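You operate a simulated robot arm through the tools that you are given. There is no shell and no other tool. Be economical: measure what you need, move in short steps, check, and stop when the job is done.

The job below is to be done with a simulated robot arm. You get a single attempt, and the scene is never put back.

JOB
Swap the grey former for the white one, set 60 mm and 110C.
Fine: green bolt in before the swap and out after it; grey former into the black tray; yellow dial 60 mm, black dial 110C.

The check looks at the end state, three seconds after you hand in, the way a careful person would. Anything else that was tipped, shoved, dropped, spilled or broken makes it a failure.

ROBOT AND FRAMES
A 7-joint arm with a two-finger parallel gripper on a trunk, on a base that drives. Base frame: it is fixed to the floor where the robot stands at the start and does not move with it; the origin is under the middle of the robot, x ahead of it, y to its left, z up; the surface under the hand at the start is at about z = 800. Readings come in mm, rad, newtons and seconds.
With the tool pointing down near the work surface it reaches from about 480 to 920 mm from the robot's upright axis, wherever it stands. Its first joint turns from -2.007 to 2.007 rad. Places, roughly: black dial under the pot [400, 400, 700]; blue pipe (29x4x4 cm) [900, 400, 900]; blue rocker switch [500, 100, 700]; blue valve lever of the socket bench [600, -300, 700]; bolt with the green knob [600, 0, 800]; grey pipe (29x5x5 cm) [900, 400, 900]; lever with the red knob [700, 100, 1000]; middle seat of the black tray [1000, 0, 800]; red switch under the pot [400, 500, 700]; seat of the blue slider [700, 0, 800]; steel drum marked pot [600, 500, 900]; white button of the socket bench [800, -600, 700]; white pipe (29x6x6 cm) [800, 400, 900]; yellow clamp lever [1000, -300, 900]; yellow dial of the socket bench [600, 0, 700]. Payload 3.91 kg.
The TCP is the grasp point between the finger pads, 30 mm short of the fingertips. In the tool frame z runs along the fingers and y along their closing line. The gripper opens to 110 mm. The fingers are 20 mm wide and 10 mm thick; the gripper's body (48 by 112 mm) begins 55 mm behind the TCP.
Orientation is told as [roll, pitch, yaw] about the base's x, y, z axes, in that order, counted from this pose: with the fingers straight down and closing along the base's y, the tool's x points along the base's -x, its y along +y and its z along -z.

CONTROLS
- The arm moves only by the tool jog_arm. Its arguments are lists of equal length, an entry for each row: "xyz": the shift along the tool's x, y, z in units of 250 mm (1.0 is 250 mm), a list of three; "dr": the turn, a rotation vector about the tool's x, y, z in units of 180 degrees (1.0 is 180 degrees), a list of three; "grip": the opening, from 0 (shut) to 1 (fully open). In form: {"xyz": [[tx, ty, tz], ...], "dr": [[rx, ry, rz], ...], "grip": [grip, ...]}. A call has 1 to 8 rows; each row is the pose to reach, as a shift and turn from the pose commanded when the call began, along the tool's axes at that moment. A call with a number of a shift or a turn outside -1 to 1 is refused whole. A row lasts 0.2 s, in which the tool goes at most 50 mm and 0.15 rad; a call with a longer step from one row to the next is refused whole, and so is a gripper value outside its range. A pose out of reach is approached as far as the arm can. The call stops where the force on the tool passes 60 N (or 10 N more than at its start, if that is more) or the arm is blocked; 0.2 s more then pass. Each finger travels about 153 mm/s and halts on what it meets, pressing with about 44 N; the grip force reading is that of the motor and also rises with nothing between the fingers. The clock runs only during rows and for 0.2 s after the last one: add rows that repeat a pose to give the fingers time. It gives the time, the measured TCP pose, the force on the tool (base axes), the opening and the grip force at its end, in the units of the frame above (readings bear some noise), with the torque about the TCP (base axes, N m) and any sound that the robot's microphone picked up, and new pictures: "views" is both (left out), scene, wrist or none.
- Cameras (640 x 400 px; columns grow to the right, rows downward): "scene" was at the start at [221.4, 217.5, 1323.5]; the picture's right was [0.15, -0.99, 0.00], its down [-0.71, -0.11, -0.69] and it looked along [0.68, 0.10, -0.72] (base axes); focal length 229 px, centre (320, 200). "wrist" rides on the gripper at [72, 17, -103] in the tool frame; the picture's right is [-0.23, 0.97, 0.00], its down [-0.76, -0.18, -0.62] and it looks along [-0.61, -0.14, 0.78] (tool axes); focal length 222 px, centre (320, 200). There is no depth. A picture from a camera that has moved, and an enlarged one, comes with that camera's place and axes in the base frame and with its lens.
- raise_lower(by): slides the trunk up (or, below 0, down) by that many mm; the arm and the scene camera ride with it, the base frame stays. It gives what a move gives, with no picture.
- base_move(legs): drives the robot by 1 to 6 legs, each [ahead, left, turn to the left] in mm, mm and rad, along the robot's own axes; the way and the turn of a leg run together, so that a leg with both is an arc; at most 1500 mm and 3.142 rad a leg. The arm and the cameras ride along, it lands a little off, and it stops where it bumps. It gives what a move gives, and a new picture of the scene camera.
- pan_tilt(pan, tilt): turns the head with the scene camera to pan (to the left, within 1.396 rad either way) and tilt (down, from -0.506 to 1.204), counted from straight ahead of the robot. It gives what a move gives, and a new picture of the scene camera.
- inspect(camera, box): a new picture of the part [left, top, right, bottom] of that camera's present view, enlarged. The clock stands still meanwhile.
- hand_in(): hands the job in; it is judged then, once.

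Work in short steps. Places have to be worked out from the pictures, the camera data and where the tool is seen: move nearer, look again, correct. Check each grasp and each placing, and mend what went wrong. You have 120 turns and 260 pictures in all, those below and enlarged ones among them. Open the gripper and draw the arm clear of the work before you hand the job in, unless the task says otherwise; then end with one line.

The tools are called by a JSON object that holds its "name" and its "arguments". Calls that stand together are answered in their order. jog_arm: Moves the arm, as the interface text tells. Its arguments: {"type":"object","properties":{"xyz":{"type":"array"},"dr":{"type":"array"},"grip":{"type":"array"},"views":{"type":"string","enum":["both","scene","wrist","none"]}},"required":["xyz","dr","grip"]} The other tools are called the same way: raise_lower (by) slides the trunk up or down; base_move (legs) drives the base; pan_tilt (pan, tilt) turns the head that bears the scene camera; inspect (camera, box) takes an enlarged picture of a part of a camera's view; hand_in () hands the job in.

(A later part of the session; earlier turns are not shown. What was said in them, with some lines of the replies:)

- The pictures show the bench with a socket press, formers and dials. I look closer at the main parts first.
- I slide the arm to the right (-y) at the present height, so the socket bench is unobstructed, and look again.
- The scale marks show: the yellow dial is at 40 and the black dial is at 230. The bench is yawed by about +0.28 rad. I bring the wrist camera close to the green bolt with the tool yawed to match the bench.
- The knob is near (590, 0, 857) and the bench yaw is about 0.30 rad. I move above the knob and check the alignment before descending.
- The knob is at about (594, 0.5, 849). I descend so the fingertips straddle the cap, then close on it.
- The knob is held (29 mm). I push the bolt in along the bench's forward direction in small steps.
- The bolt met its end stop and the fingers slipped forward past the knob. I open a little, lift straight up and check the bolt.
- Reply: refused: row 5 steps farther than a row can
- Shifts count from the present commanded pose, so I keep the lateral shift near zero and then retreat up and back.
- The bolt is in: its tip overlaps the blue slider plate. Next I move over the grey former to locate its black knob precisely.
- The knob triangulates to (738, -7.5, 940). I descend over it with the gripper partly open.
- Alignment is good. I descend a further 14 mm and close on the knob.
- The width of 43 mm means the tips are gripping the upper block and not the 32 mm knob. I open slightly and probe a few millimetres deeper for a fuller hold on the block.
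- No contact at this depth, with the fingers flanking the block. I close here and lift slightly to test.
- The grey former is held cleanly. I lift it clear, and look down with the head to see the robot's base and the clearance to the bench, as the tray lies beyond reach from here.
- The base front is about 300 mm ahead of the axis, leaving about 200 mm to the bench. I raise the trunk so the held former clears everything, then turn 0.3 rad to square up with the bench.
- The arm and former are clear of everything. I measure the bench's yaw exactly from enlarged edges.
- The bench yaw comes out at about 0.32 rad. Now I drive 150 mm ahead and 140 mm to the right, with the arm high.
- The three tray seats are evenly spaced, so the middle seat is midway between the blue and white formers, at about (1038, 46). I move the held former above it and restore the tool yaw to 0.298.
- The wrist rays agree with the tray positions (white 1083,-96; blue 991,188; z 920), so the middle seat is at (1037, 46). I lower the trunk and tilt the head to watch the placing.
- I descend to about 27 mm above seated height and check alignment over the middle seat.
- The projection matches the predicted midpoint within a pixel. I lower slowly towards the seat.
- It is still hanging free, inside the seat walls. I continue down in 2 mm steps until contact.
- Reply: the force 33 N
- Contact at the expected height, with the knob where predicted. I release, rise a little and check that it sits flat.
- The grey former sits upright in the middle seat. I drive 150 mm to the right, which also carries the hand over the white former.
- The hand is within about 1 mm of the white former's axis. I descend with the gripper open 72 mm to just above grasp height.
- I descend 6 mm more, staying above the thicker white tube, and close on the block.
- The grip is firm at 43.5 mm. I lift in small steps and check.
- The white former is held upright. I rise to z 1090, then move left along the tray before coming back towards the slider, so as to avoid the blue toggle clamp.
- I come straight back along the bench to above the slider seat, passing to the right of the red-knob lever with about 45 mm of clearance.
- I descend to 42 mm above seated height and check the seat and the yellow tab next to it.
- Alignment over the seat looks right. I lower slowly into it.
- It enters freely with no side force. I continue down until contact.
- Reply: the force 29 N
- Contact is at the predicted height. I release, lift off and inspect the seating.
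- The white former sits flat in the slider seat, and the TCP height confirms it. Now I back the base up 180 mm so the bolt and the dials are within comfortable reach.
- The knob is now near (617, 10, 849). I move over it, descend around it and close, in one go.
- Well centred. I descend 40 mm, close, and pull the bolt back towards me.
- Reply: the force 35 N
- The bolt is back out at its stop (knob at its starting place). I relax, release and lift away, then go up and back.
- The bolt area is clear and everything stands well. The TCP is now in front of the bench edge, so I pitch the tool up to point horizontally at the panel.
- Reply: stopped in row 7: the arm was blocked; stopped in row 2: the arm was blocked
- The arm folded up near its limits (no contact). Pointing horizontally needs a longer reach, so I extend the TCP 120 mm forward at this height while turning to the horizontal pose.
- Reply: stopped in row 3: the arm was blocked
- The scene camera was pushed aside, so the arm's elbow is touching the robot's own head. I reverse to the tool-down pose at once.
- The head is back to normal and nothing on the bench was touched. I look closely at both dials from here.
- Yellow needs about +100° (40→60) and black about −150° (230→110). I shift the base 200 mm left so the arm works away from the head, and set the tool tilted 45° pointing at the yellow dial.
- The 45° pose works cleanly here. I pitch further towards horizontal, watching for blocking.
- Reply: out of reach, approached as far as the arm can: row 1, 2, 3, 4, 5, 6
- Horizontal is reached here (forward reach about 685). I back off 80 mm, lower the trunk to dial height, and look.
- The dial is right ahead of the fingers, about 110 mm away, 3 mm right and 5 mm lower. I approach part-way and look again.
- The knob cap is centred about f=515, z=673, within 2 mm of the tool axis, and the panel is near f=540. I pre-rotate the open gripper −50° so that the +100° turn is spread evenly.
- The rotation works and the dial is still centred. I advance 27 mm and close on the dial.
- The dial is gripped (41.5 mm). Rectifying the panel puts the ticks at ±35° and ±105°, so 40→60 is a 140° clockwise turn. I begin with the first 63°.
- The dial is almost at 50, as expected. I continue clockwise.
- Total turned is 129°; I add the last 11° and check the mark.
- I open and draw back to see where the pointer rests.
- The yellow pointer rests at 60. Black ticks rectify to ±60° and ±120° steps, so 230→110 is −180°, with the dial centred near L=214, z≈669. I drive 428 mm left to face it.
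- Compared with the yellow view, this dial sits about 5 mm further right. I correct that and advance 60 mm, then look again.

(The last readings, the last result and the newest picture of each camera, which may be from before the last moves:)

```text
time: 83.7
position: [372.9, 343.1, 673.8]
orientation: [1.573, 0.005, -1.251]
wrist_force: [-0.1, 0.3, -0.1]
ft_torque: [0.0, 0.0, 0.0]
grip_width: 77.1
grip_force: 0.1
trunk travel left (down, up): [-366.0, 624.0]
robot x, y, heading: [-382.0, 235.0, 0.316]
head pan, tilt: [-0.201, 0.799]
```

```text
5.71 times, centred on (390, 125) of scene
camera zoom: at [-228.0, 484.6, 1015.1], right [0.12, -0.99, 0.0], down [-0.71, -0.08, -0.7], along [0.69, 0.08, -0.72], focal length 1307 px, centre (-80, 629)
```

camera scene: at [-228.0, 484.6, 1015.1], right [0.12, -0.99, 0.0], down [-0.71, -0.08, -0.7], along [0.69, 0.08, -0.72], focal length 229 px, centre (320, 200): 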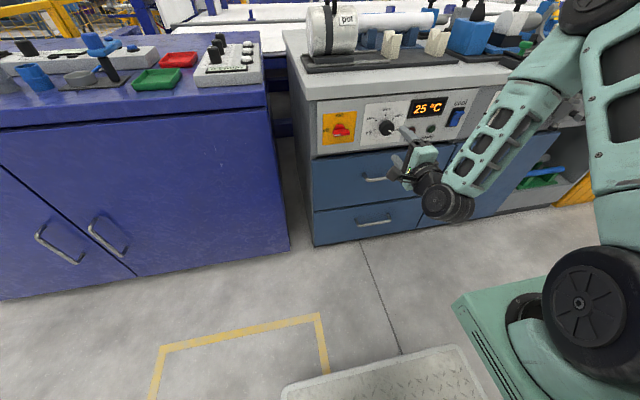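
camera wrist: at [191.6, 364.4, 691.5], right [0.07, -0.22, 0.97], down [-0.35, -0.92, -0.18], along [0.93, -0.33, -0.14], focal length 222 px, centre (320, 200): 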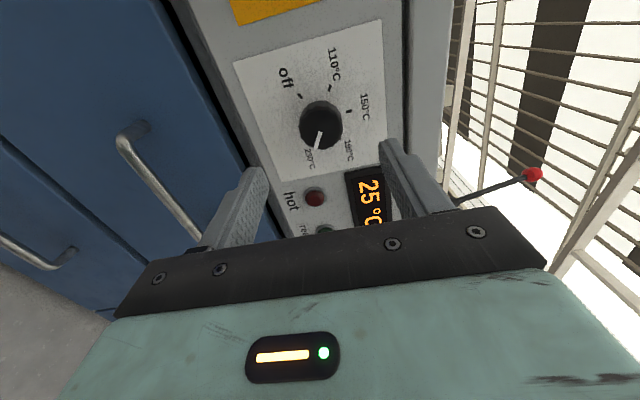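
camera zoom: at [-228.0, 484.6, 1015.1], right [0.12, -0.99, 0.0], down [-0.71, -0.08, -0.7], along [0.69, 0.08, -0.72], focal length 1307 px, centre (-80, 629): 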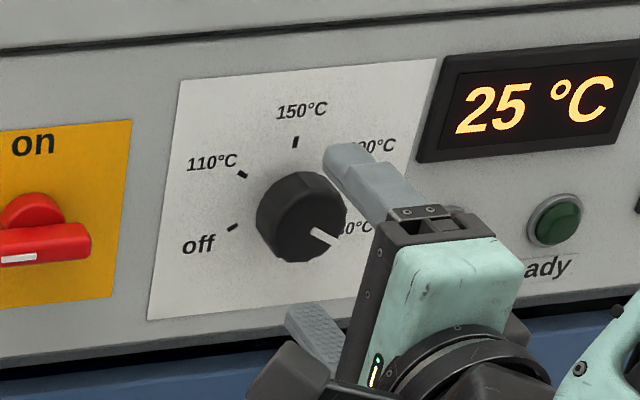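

The dial is on the tool axis. I advance 32 mm and grip it.

{"name": "jog_arm", "arguments": {"xyz": [[0, 0, 0.05], [0, 0, 0.1], [0, 0, 0.128], [0, 0, 0.128], [0, 0, 0.128], [0, 0, 0.128]], "dr": [[0, 0, 0], [0, 0, 0], [0, 0, 0], [0, 0, 0], [0, 0, 0], [0, 0, 0]], "grip": [0.7, 0.7, 0.7, 0.1, 0.1, 0.1], "views": "none"}}

{"name": "inspect", "arguments": {"camera": "wrist", "box": [180, 40, 460, 240]}}

```text
time: 85.1
position: [403.8, 352.2, 675.6]
orientation: [1.575, 0.006, -1.249]
wrist_force: [2.3, -0.4, -0.1]
ft_torque: [-0.03, 0.07, 0.01]
grip_width: 41.0
grip_force: 44.7
trunk travel left (down, up): [-366.0, 624.0]
robot x, y, heading: [-379.1, 236.7, 0.316]
head pan, tilt: [-0.201, 0.799]
```

```text
2.00 times, centred on (320, 140) of wrist
camera zoom: at [283.5, 389.6, 691.6], right [0.07, -0.22, 0.97], down [-0.35, -0.92, -0.18], along [0.93, -0.33, -0.14], focal length 444 px, centre (320, 320)
```

zoom: 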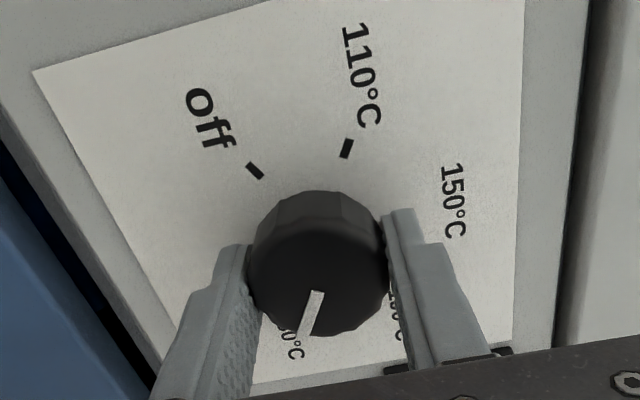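

Gripped at 41 mm. I turn counterclockwise in three stages of about 66°, 66° and 48°.

{"name": "jog_arm", "arguments": {"xyz": [[0, 0, 0], [0, 0, 0], [0, 0, 0], [0, 0, 0], [0, 0, 0], [0, 0, 0], [0, 0, 0], [0, 0, 0]], "dr": [[0, 0, -0.046], [0, 0, -0.092], [0, 0, -0.138], [0, 0, -0.184], [0, 0, -0.23], [0, 0, -0.276], [0, 0, -0.322], [0, 0, -0.368]], "grip": [0.1, 0.1, 0.1, 0.1, 0.1, 0.1, 0.1, 0.1], "views": "none"}}

{"name": "inspect", "arguments": {"camera": "wrist", "box": [180, 40, 460, 240]}}

```text
time: 86.9
position: [402.8, 353.0, 675.6]
orientation: [1.585, -1.152, -1.26]
wrist_force: [13.2, 9.2, 10.8]
ft_torque: [-0.14, 0.47, 0.53]
grip_width: 41.5
grip_force: 45.3
trunk travel left (down, up): [-366.0, 624.0]
robot x, y, heading: [-380.4, 235.1, 0.32]
head pan, tilt: [-0.201, 0.799]
```

```text
2.00 times, centred on (320, 140) of wrist
camera zoom: at [292.1, 363.9, 615.8], right [-0.26, 0.76, 0.6], down [-0.45, -0.65, 0.62], along [0.86, -0.11, 0.5], focal length 444 px, centre (320, 320)
```

zoom: 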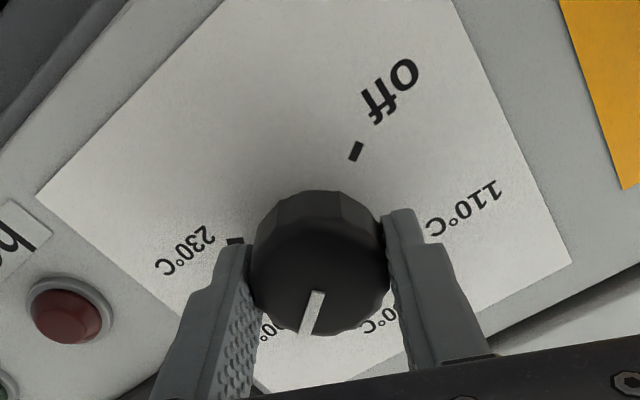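

The dial follows (now just past 190). I continue.

{"name": "jog_arm", "arguments": {"xyz": [[0, 0, 0], [0, 0, 0], [0, 0, 0], [0, 0, 0], [0, 0, 0], [0, 0, 0], [0, 0, 0], [0, 0, 0]], "dr": [[0, 0, -0.046], [0, 0, -0.092], [0, 0, -0.138], [0, 0, -0.184], [0, 0, -0.23], [0, 0, -0.276], [0, 0, -0.322], [0, 0, -0.368]], "grip": [0.1, 0.1, 0.1, 0.1, 0.1, 0.1, 0.1, 0.1], "views": "none"}}

{"name": "inspect", "arguments": {"camera": "scene", "box": [350, 90, 430, 160]}}

```text
time: 88.7
position: [403.1, 355.1, 676.2]
orientation: [-1.578, -0.834, 1.898]
wrist_force: [3.0, 23.4, 14.9]
ft_torque: [0.1, -0.23, 0.21]
grip_width: 41.0
grip_force: 44.7
trunk travel left (down, up): [-366.0, 624.0]
robot x, y, heading: [-377.2, 232.7, 0.316]
head pan, tilt: [-0.201, 0.799]
```

```text
5.71 times, centred on (390, 125) of scene
camera zoom: at [-228.5, 485.1, 1015.1], right [0.12, -0.99, 0.0], down [-0.71, -0.08, -0.7], along [0.69, 0.08, -0.72], focal length 1307 px, centre (-80, 629)
```

zoom: 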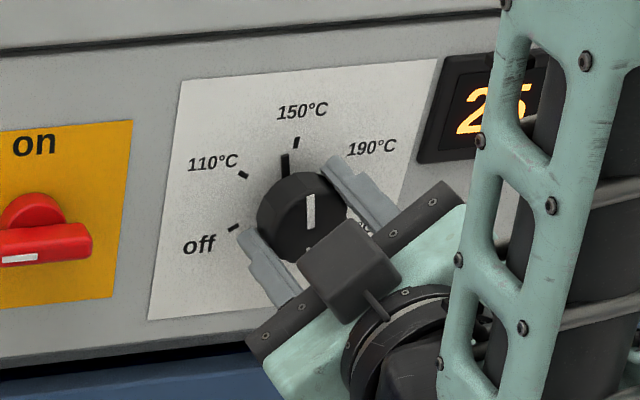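

The pointer is 12° past 150, as computed. The side force has grown to 23 N, so I open, re-close to relieve it, and then turn further.

{"name": "jog_arm", "arguments": {"xyz": [[0, 0, 0], [0, 0, 0], [0, 0, 0], [0, 0, 0], [0, 0, 0], [0, 0, 0]], "dr": [[0, 0, 0], [0, 0, 0], [0, 0, 0], [0, 0, 0], [0, 0, -0.04], [0, 0, -0.08]], "grip": [0.5, 0.5, 0.1, 0.1, 0.1, 0.1], "views": "none"}}

{"name": "inspect", "arguments": {"camera": "scene", "box": [350, 90, 430, 160]}}

```text
time: 90.1
position: [404.3, 352.0, 673.2]
orientation: [-1.568, -0.58, 1.889]
wrist_force: [-5.8, -6.1, -12.6]
ft_torque: [-0.35, 1.02, -0.76]
grip_width: 41.7
grip_force: 45.1
trunk travel left (down, up): [-366.0, 624.0]
robot x, y, heading: [-381.1, 236.2, 0.321]
head pan, tilt: [-0.201, 0.799]
```

```text
5.71 times, centred on (390, 125) of scene
camera zoom: at [-227.7, 484.5, 1015.0], right [0.12, -0.99, 0.0], down [-0.71, -0.08, -0.7], along [0.69, 0.08, -0.72], focal length 1307 px, centre (-80, 629)
```

zoom: 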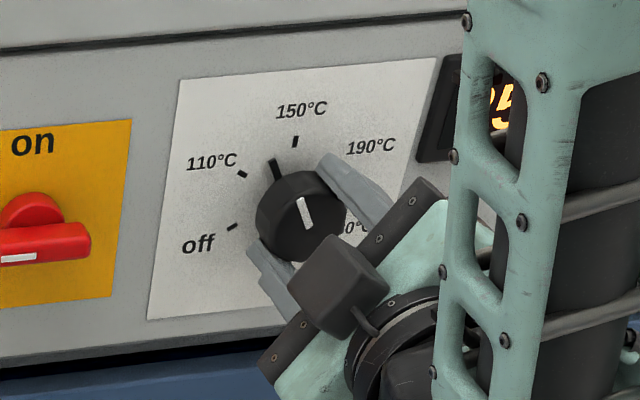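

Moving well: 147° done. I turn the remaining 33°.

{"name": "jog_arm", "arguments": {"xyz": [[0, 0, 0], [0, 0, 0], [0, 0, 0], [0, 0, 0], [0, 0, 0], [0, 0, 0]], "dr": [[0, 0, -0.04], [0, 0, -0.08], [0, 0, -0.12], [0, 0, -0.16], [0, 0, -0.184], [0, 0, -0.184]], "grip": [0.1, 0.1, 0.1, 0.1, 0.1, 0.1], "views": "none"}}

{"name": "inspect", "arguments": {"camera": "scene", "box": [350, 90, 430, 160]}}

{"name": "inspect", "arguments": {"camera": "wrist", "box": [180, 40, 460, 240]}}

```text
time: 91.5
position: [404.1, 351.6, 675.0]
orientation: [-1.575, -0.004, 1.891]
wrist_force: [-18.0, -20.8, -8.6]
ft_torque: [-0.06, 0.14, -0.18]
grip_width: 41.2
grip_force: 44.9
trunk travel left (down, up): [-366.0, 624.0]
robot x, y, heading: [-381.8, 236.3, 0.315]
head pan, tilt: [-0.201, 0.799]
```

```text
5.71 times, centred on (390, 125) of scene
camera zoom: at [-228.2, 484.1, 1015.3], right [0.12, -0.99, 0.0], down [-0.71, -0.08, -0.7], along [0.69, 0.08, -0.72], focal length 1307 px, centre (-80, 629)
```

zoom: 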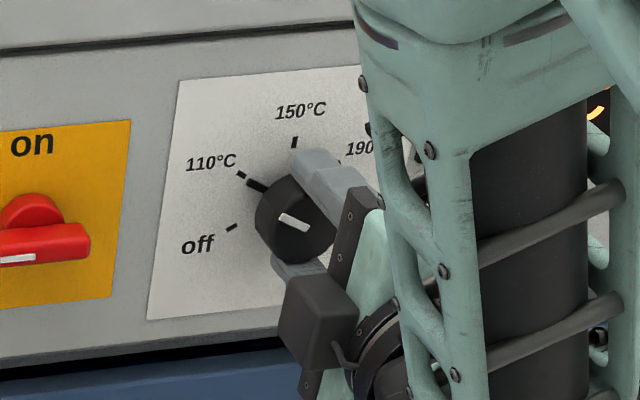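

```text
2.00 times, centred on (320, 140) of wrist
camera zoom: at [328.4, 250.6, 657.3], right [-0.07, 0.22, -0.97], down [-0.83, 0.53, 0.18], along [0.55, 0.82, 0.15], focal length 444 px, centre (320, 320)
```

zoom: 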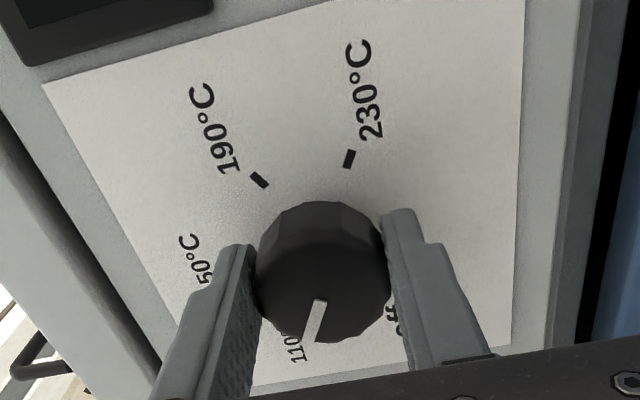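

The skirt pointer lines up with the 110 °C tick. I release and draw straight back.

{"name": "jog_arm", "arguments": {"xyz": [[0, 0, 0], [0, 0, 0], [0, 0, 0], [0, 0, -0.1], [0, 0, -0.28], [0, 0, -0.46], [0, 0, -0.5]], "dr": [[0, 0, 0], [0, 0, 0], [0, 0, 0], [0, 0, 0], [0, 0, 0], [0, 0, 0], [0, 0, 0]], "grip": [0.5, 0.7, 0.7, 0.7, 0.7, 0.7, 0.7], "views": "none"}}

{"name": "inspect", "arguments": {"camera": "scene", "box": [350, 90, 430, 160]}}

{"name": "inspect", "arguments": {"camera": "wrist", "box": [220, 20, 460, 200]}}

```text
time: 93.1
position: [305.2, 319.3, 663.7]
orientation: [-1.574, -0.006, 1.891]
wrist_force: [0.1, 0.2, 0.7]
ft_torque: [0.01, 0.01, 0.02]
grip_width: 76.9
grip_force: 0.0
out of reach, approached as far as the arm can: row 6, 7
trunk travel left (down, up): [-366.0, 624.0]
robot x, y, heading: [-380.3, 237.5, 0.311]
head pan, tilt: [-0.201, 0.799]
```

```text
5.71 times, centred on (390, 125) of scene
camera zoom: at [-228.0, 484.6, 1015.2], right [0.12, -0.99, 0.0], down [-0.71, -0.08, -0.7], along [0.69, 0.08, -0.72], focal length 1307 px, centre (-80, 629)
```

zoom: 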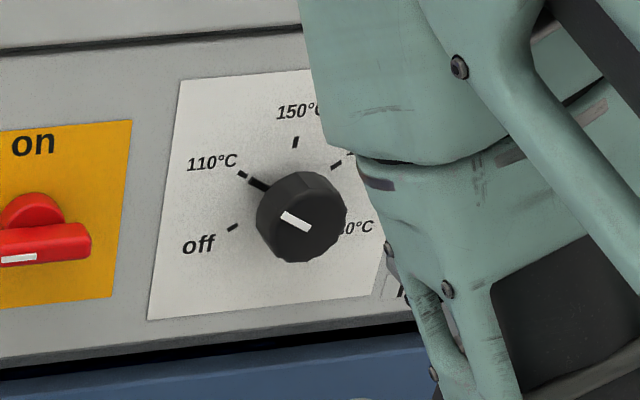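

```text
2.22 times, centred on (340, 110) of wrist
camera zoom: at [229.7, 218.0, 646.0], right [-0.07, 0.22, -0.97], down [-0.83, 0.53, 0.18], along [0.55, 0.82, 0.15], focal length 494 px, centre (276, 400)
```

zoom: 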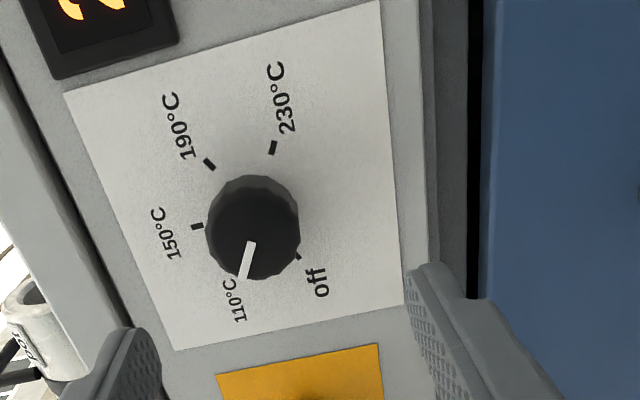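

Black is set to 110 °C. I back the robot away and raise the trunk for a final check of the yellow dial and the bench.

{"name": "base_move", "arguments": {"legs": [[-150, 0, 0.0]]}}

{"name": "raise_lower", "arguments": {"by": 450}}

{"name": "pan_tilt", "arguments": {"pan": -0.35, "tilt": 0.75}}

```text
time: 94.4
position: [164.1, 273.3, 663.2]
orientation: [-1.574, -0.006, 1.89]
wrist_force: [0.5, 0.0, -0.3]
ft_torque: [0.04, 0.0, -0.03]
grip_width: 77.4
grip_force: 0.1
trunk travel left (down, up): [-366.0, 624.0]
robot x, y, heading: [-521.7, 189.5, 0.318]
head pan, tilt: [-0.201, 0.799]
camera scene: at [-369.8, 438.3, 1015.1], right [0.12, -0.99, 0.0], down [-0.71, -0.08, -0.7], along [0.69, 0.08, -0.72], focal length 229 px, centre (320, 200)
```

scene: 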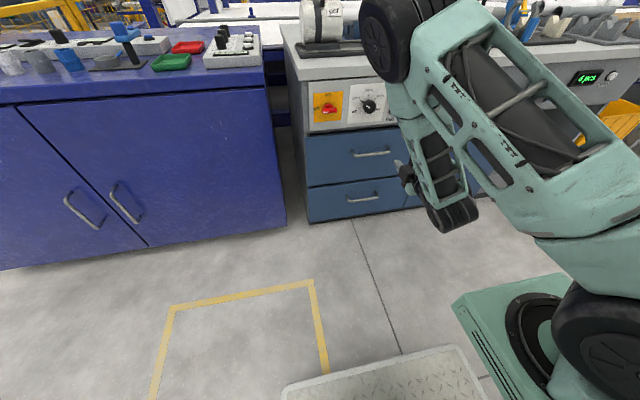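

```text
refused: 450 is not a number from -400 to 400
```

```text
time: 95.1
position: [162.9, 273.6, 663.8]
orientation: [-1.574, -0.005, 1.892]
wrist_force: [-0.1, 0.0, 0.9]
ft_torque: [0.02, -0.01, 0.0]
grip_width: 77.1
grip_force: 0.0
trunk travel left (down, up): [-366.0, 624.0]
robot x, y, heading: [-521.2, 191.1, 0.311]
head pan, tilt: [-0.351, 0.75]
camera scene: at [-367.1, 426.2, 1019.1], right [-0.03, -1.0, 0.0], down [-0.68, 0.02, -0.73], along [0.73, -0.02, -0.68], focal length 229 px, centre (320, 200)
```

scene: 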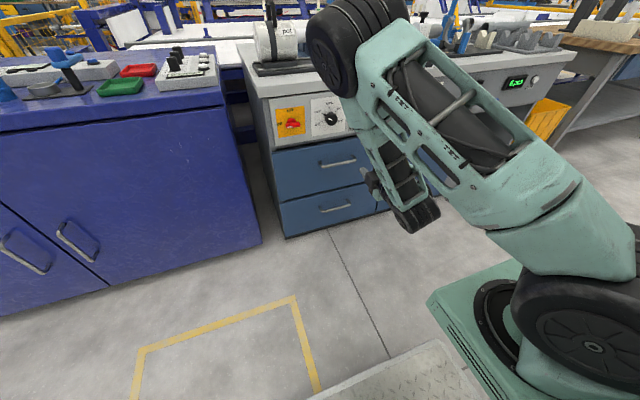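

The arm blocks the view from here. I raise the trunk and drive right, back to where the robot stood before, to look across the whole bench.

{"name": "raise_lower", "arguments": {"by": 380}}

{"name": "base_move", "arguments": {"legs": [[0, -660, 0.0]]}}

{"name": "pan_tilt", "arguments": {"pan": 0.1, "tilt": 0.7}}

{"name": "inspect", "arguments": {"camera": "scene", "box": [200, 60, 420, 220]}}

```text
time: 98.8
position: [164.1, 272.7, 1045.0]
orientation: [-1.572, -0.006, 1.892]
wrist_force: [-0.3, 0.3, -0.1]
ft_torque: [-0.03, -0.01, 0.0]
grip_width: 76.9
grip_force: 0.1
trunk travel left (down, up): [-746.0, 244.0]
robot x, y, heading: [-521.4, 192.0, 0.319]
head pan, tilt: [-0.351, 0.75]
```

```text
time: 102.5
position: [366.5, -355.3, 1043.9]
orientation: [-1.573, -0.006, 1.887]
wrist_force: [0.1, 0.1, -0.6]
ft_torque: [-0.01, -0.02, 0.0]
grip_width: 76.7
grip_force: 0.1
trunk travel left (down, up): [-746.0, 244.0]
robot x, y, heading: [-318.6, -438.5, 0.313]
head pan, tilt: [-0.351, 0.75]
camera scene: at [-162.9, -199.8, 1399.1], right [-0.04, -1.0, 0.0], down [-0.68, 0.03, -0.73], along [0.73, -0.03, -0.68], focal length 229 px, centre (320, 200)
```

scene: 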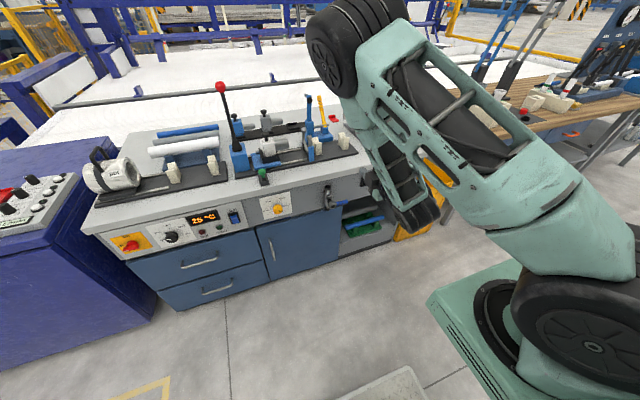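

```text
time: 103.3
position: [366.6, -356.3, 1043.9]
orientation: [-1.575, -0.006, 1.886]
wrist_force: [0.8, -0.5, 0.7]
ft_torque: [-0.01, 0.01, -0.05]
grip_width: 77.1
grip_force: 0.1
trunk travel left (down, up): [-746.0, 244.0]
robot x, y, heading: [-317.0, -435.7, 0.314]
head pan, tilt: [0.099, 0.7]
camera scene: at [-167.8, -162.7, 1403.4], right [0.4, -0.92, 0.0], down [-0.59, -0.26, -0.76], along [0.7, 0.3, -0.64], focal length 229 px, centre (320, 200)
```

scene: 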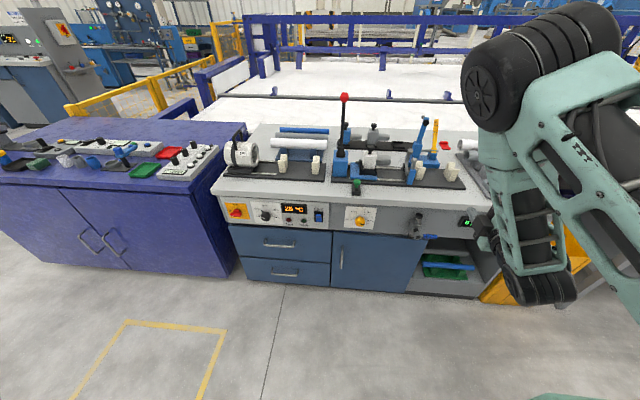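

```text
2.50 times, centred on (310, 140) of scene
camera zoom: at [-167.8, -162.7, 1403.4], right [0.4, -0.92, 0.0], down [-0.59, -0.26, -0.76], along [0.7, 0.3, -0.64], focal length 572 px, centre (345, 350)
```

zoom: 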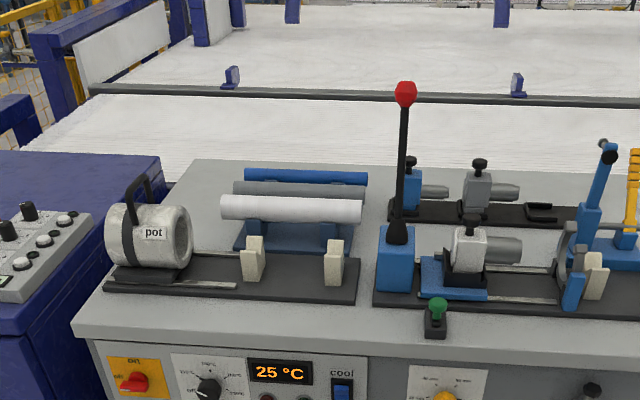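

{"name": "inspect", "arguments": {"camera": "scene", "box": [335, 195, 385, 240]}}

{"name": "inspect", "arguments": {"camera": "scene", "box": [325, 115, 455, 205]}}

{"name": "inspect", "arguments": {"camera": "scene", "box": [215, 195, 335, 235]}}

```text
8.89 times, centred on (360, 218) of scene
camera zoom: at [-167.8, -162.7, 1403.4], right [0.4, -0.92, 0.0], down [-0.59, -0.26, -0.76], along [0.7, 0.3, -0.64], focal length 2034 px, centre (-36, 44)
```

zoom: 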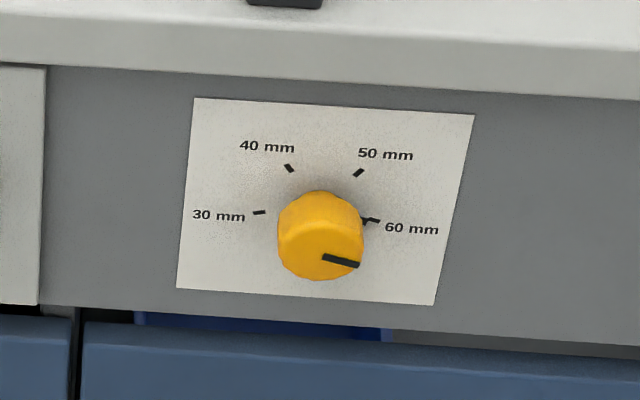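

```text
4.44 times, centred on (390, 160) of scene
camera zoom: at [-167.8, -162.7, 1403.4], right [0.4, -0.92, 0.0], down [-0.59, -0.26, -0.76], along [0.7, 0.3, -0.64], focal length 1017 px, centre (9, 378)
```

zoom: 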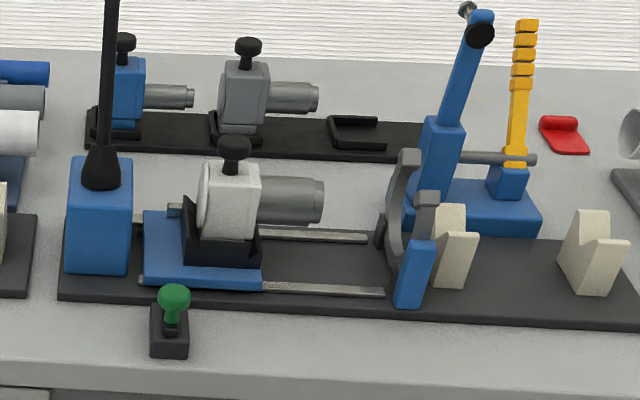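

```text
5.33 times, centred on (275, 215) of scene
camera zoom: at [-167.8, -162.7, 1403.4], right [0.4, -0.92, 0.0], down [-0.59, -0.26, -0.76], along [0.7, 0.3, -0.64], focal length 1220 px, centre (560, 120)
```

zoom: 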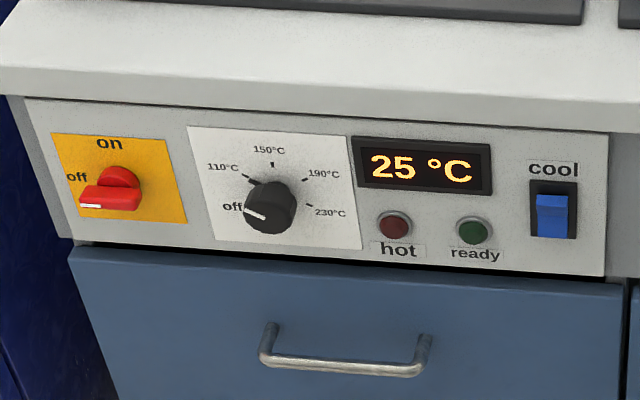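

Everything checks out: yellow is on 60 mm, black on 110 °C, the bolt is out, white is in the slider seat, grey is in the tray's middle seat, and the arm is clear with the gripper open. I hand in.

{"name": "hand_in", "arguments": {}}

```text
The job is handed in.
```

The job is finished and handed in: the white former is in the slider seat and the grey one is in the middle seat of the black tray. The green bolt went in before the swap and is back out. The yellow dial is on 60 mm and the black dial on 110C.
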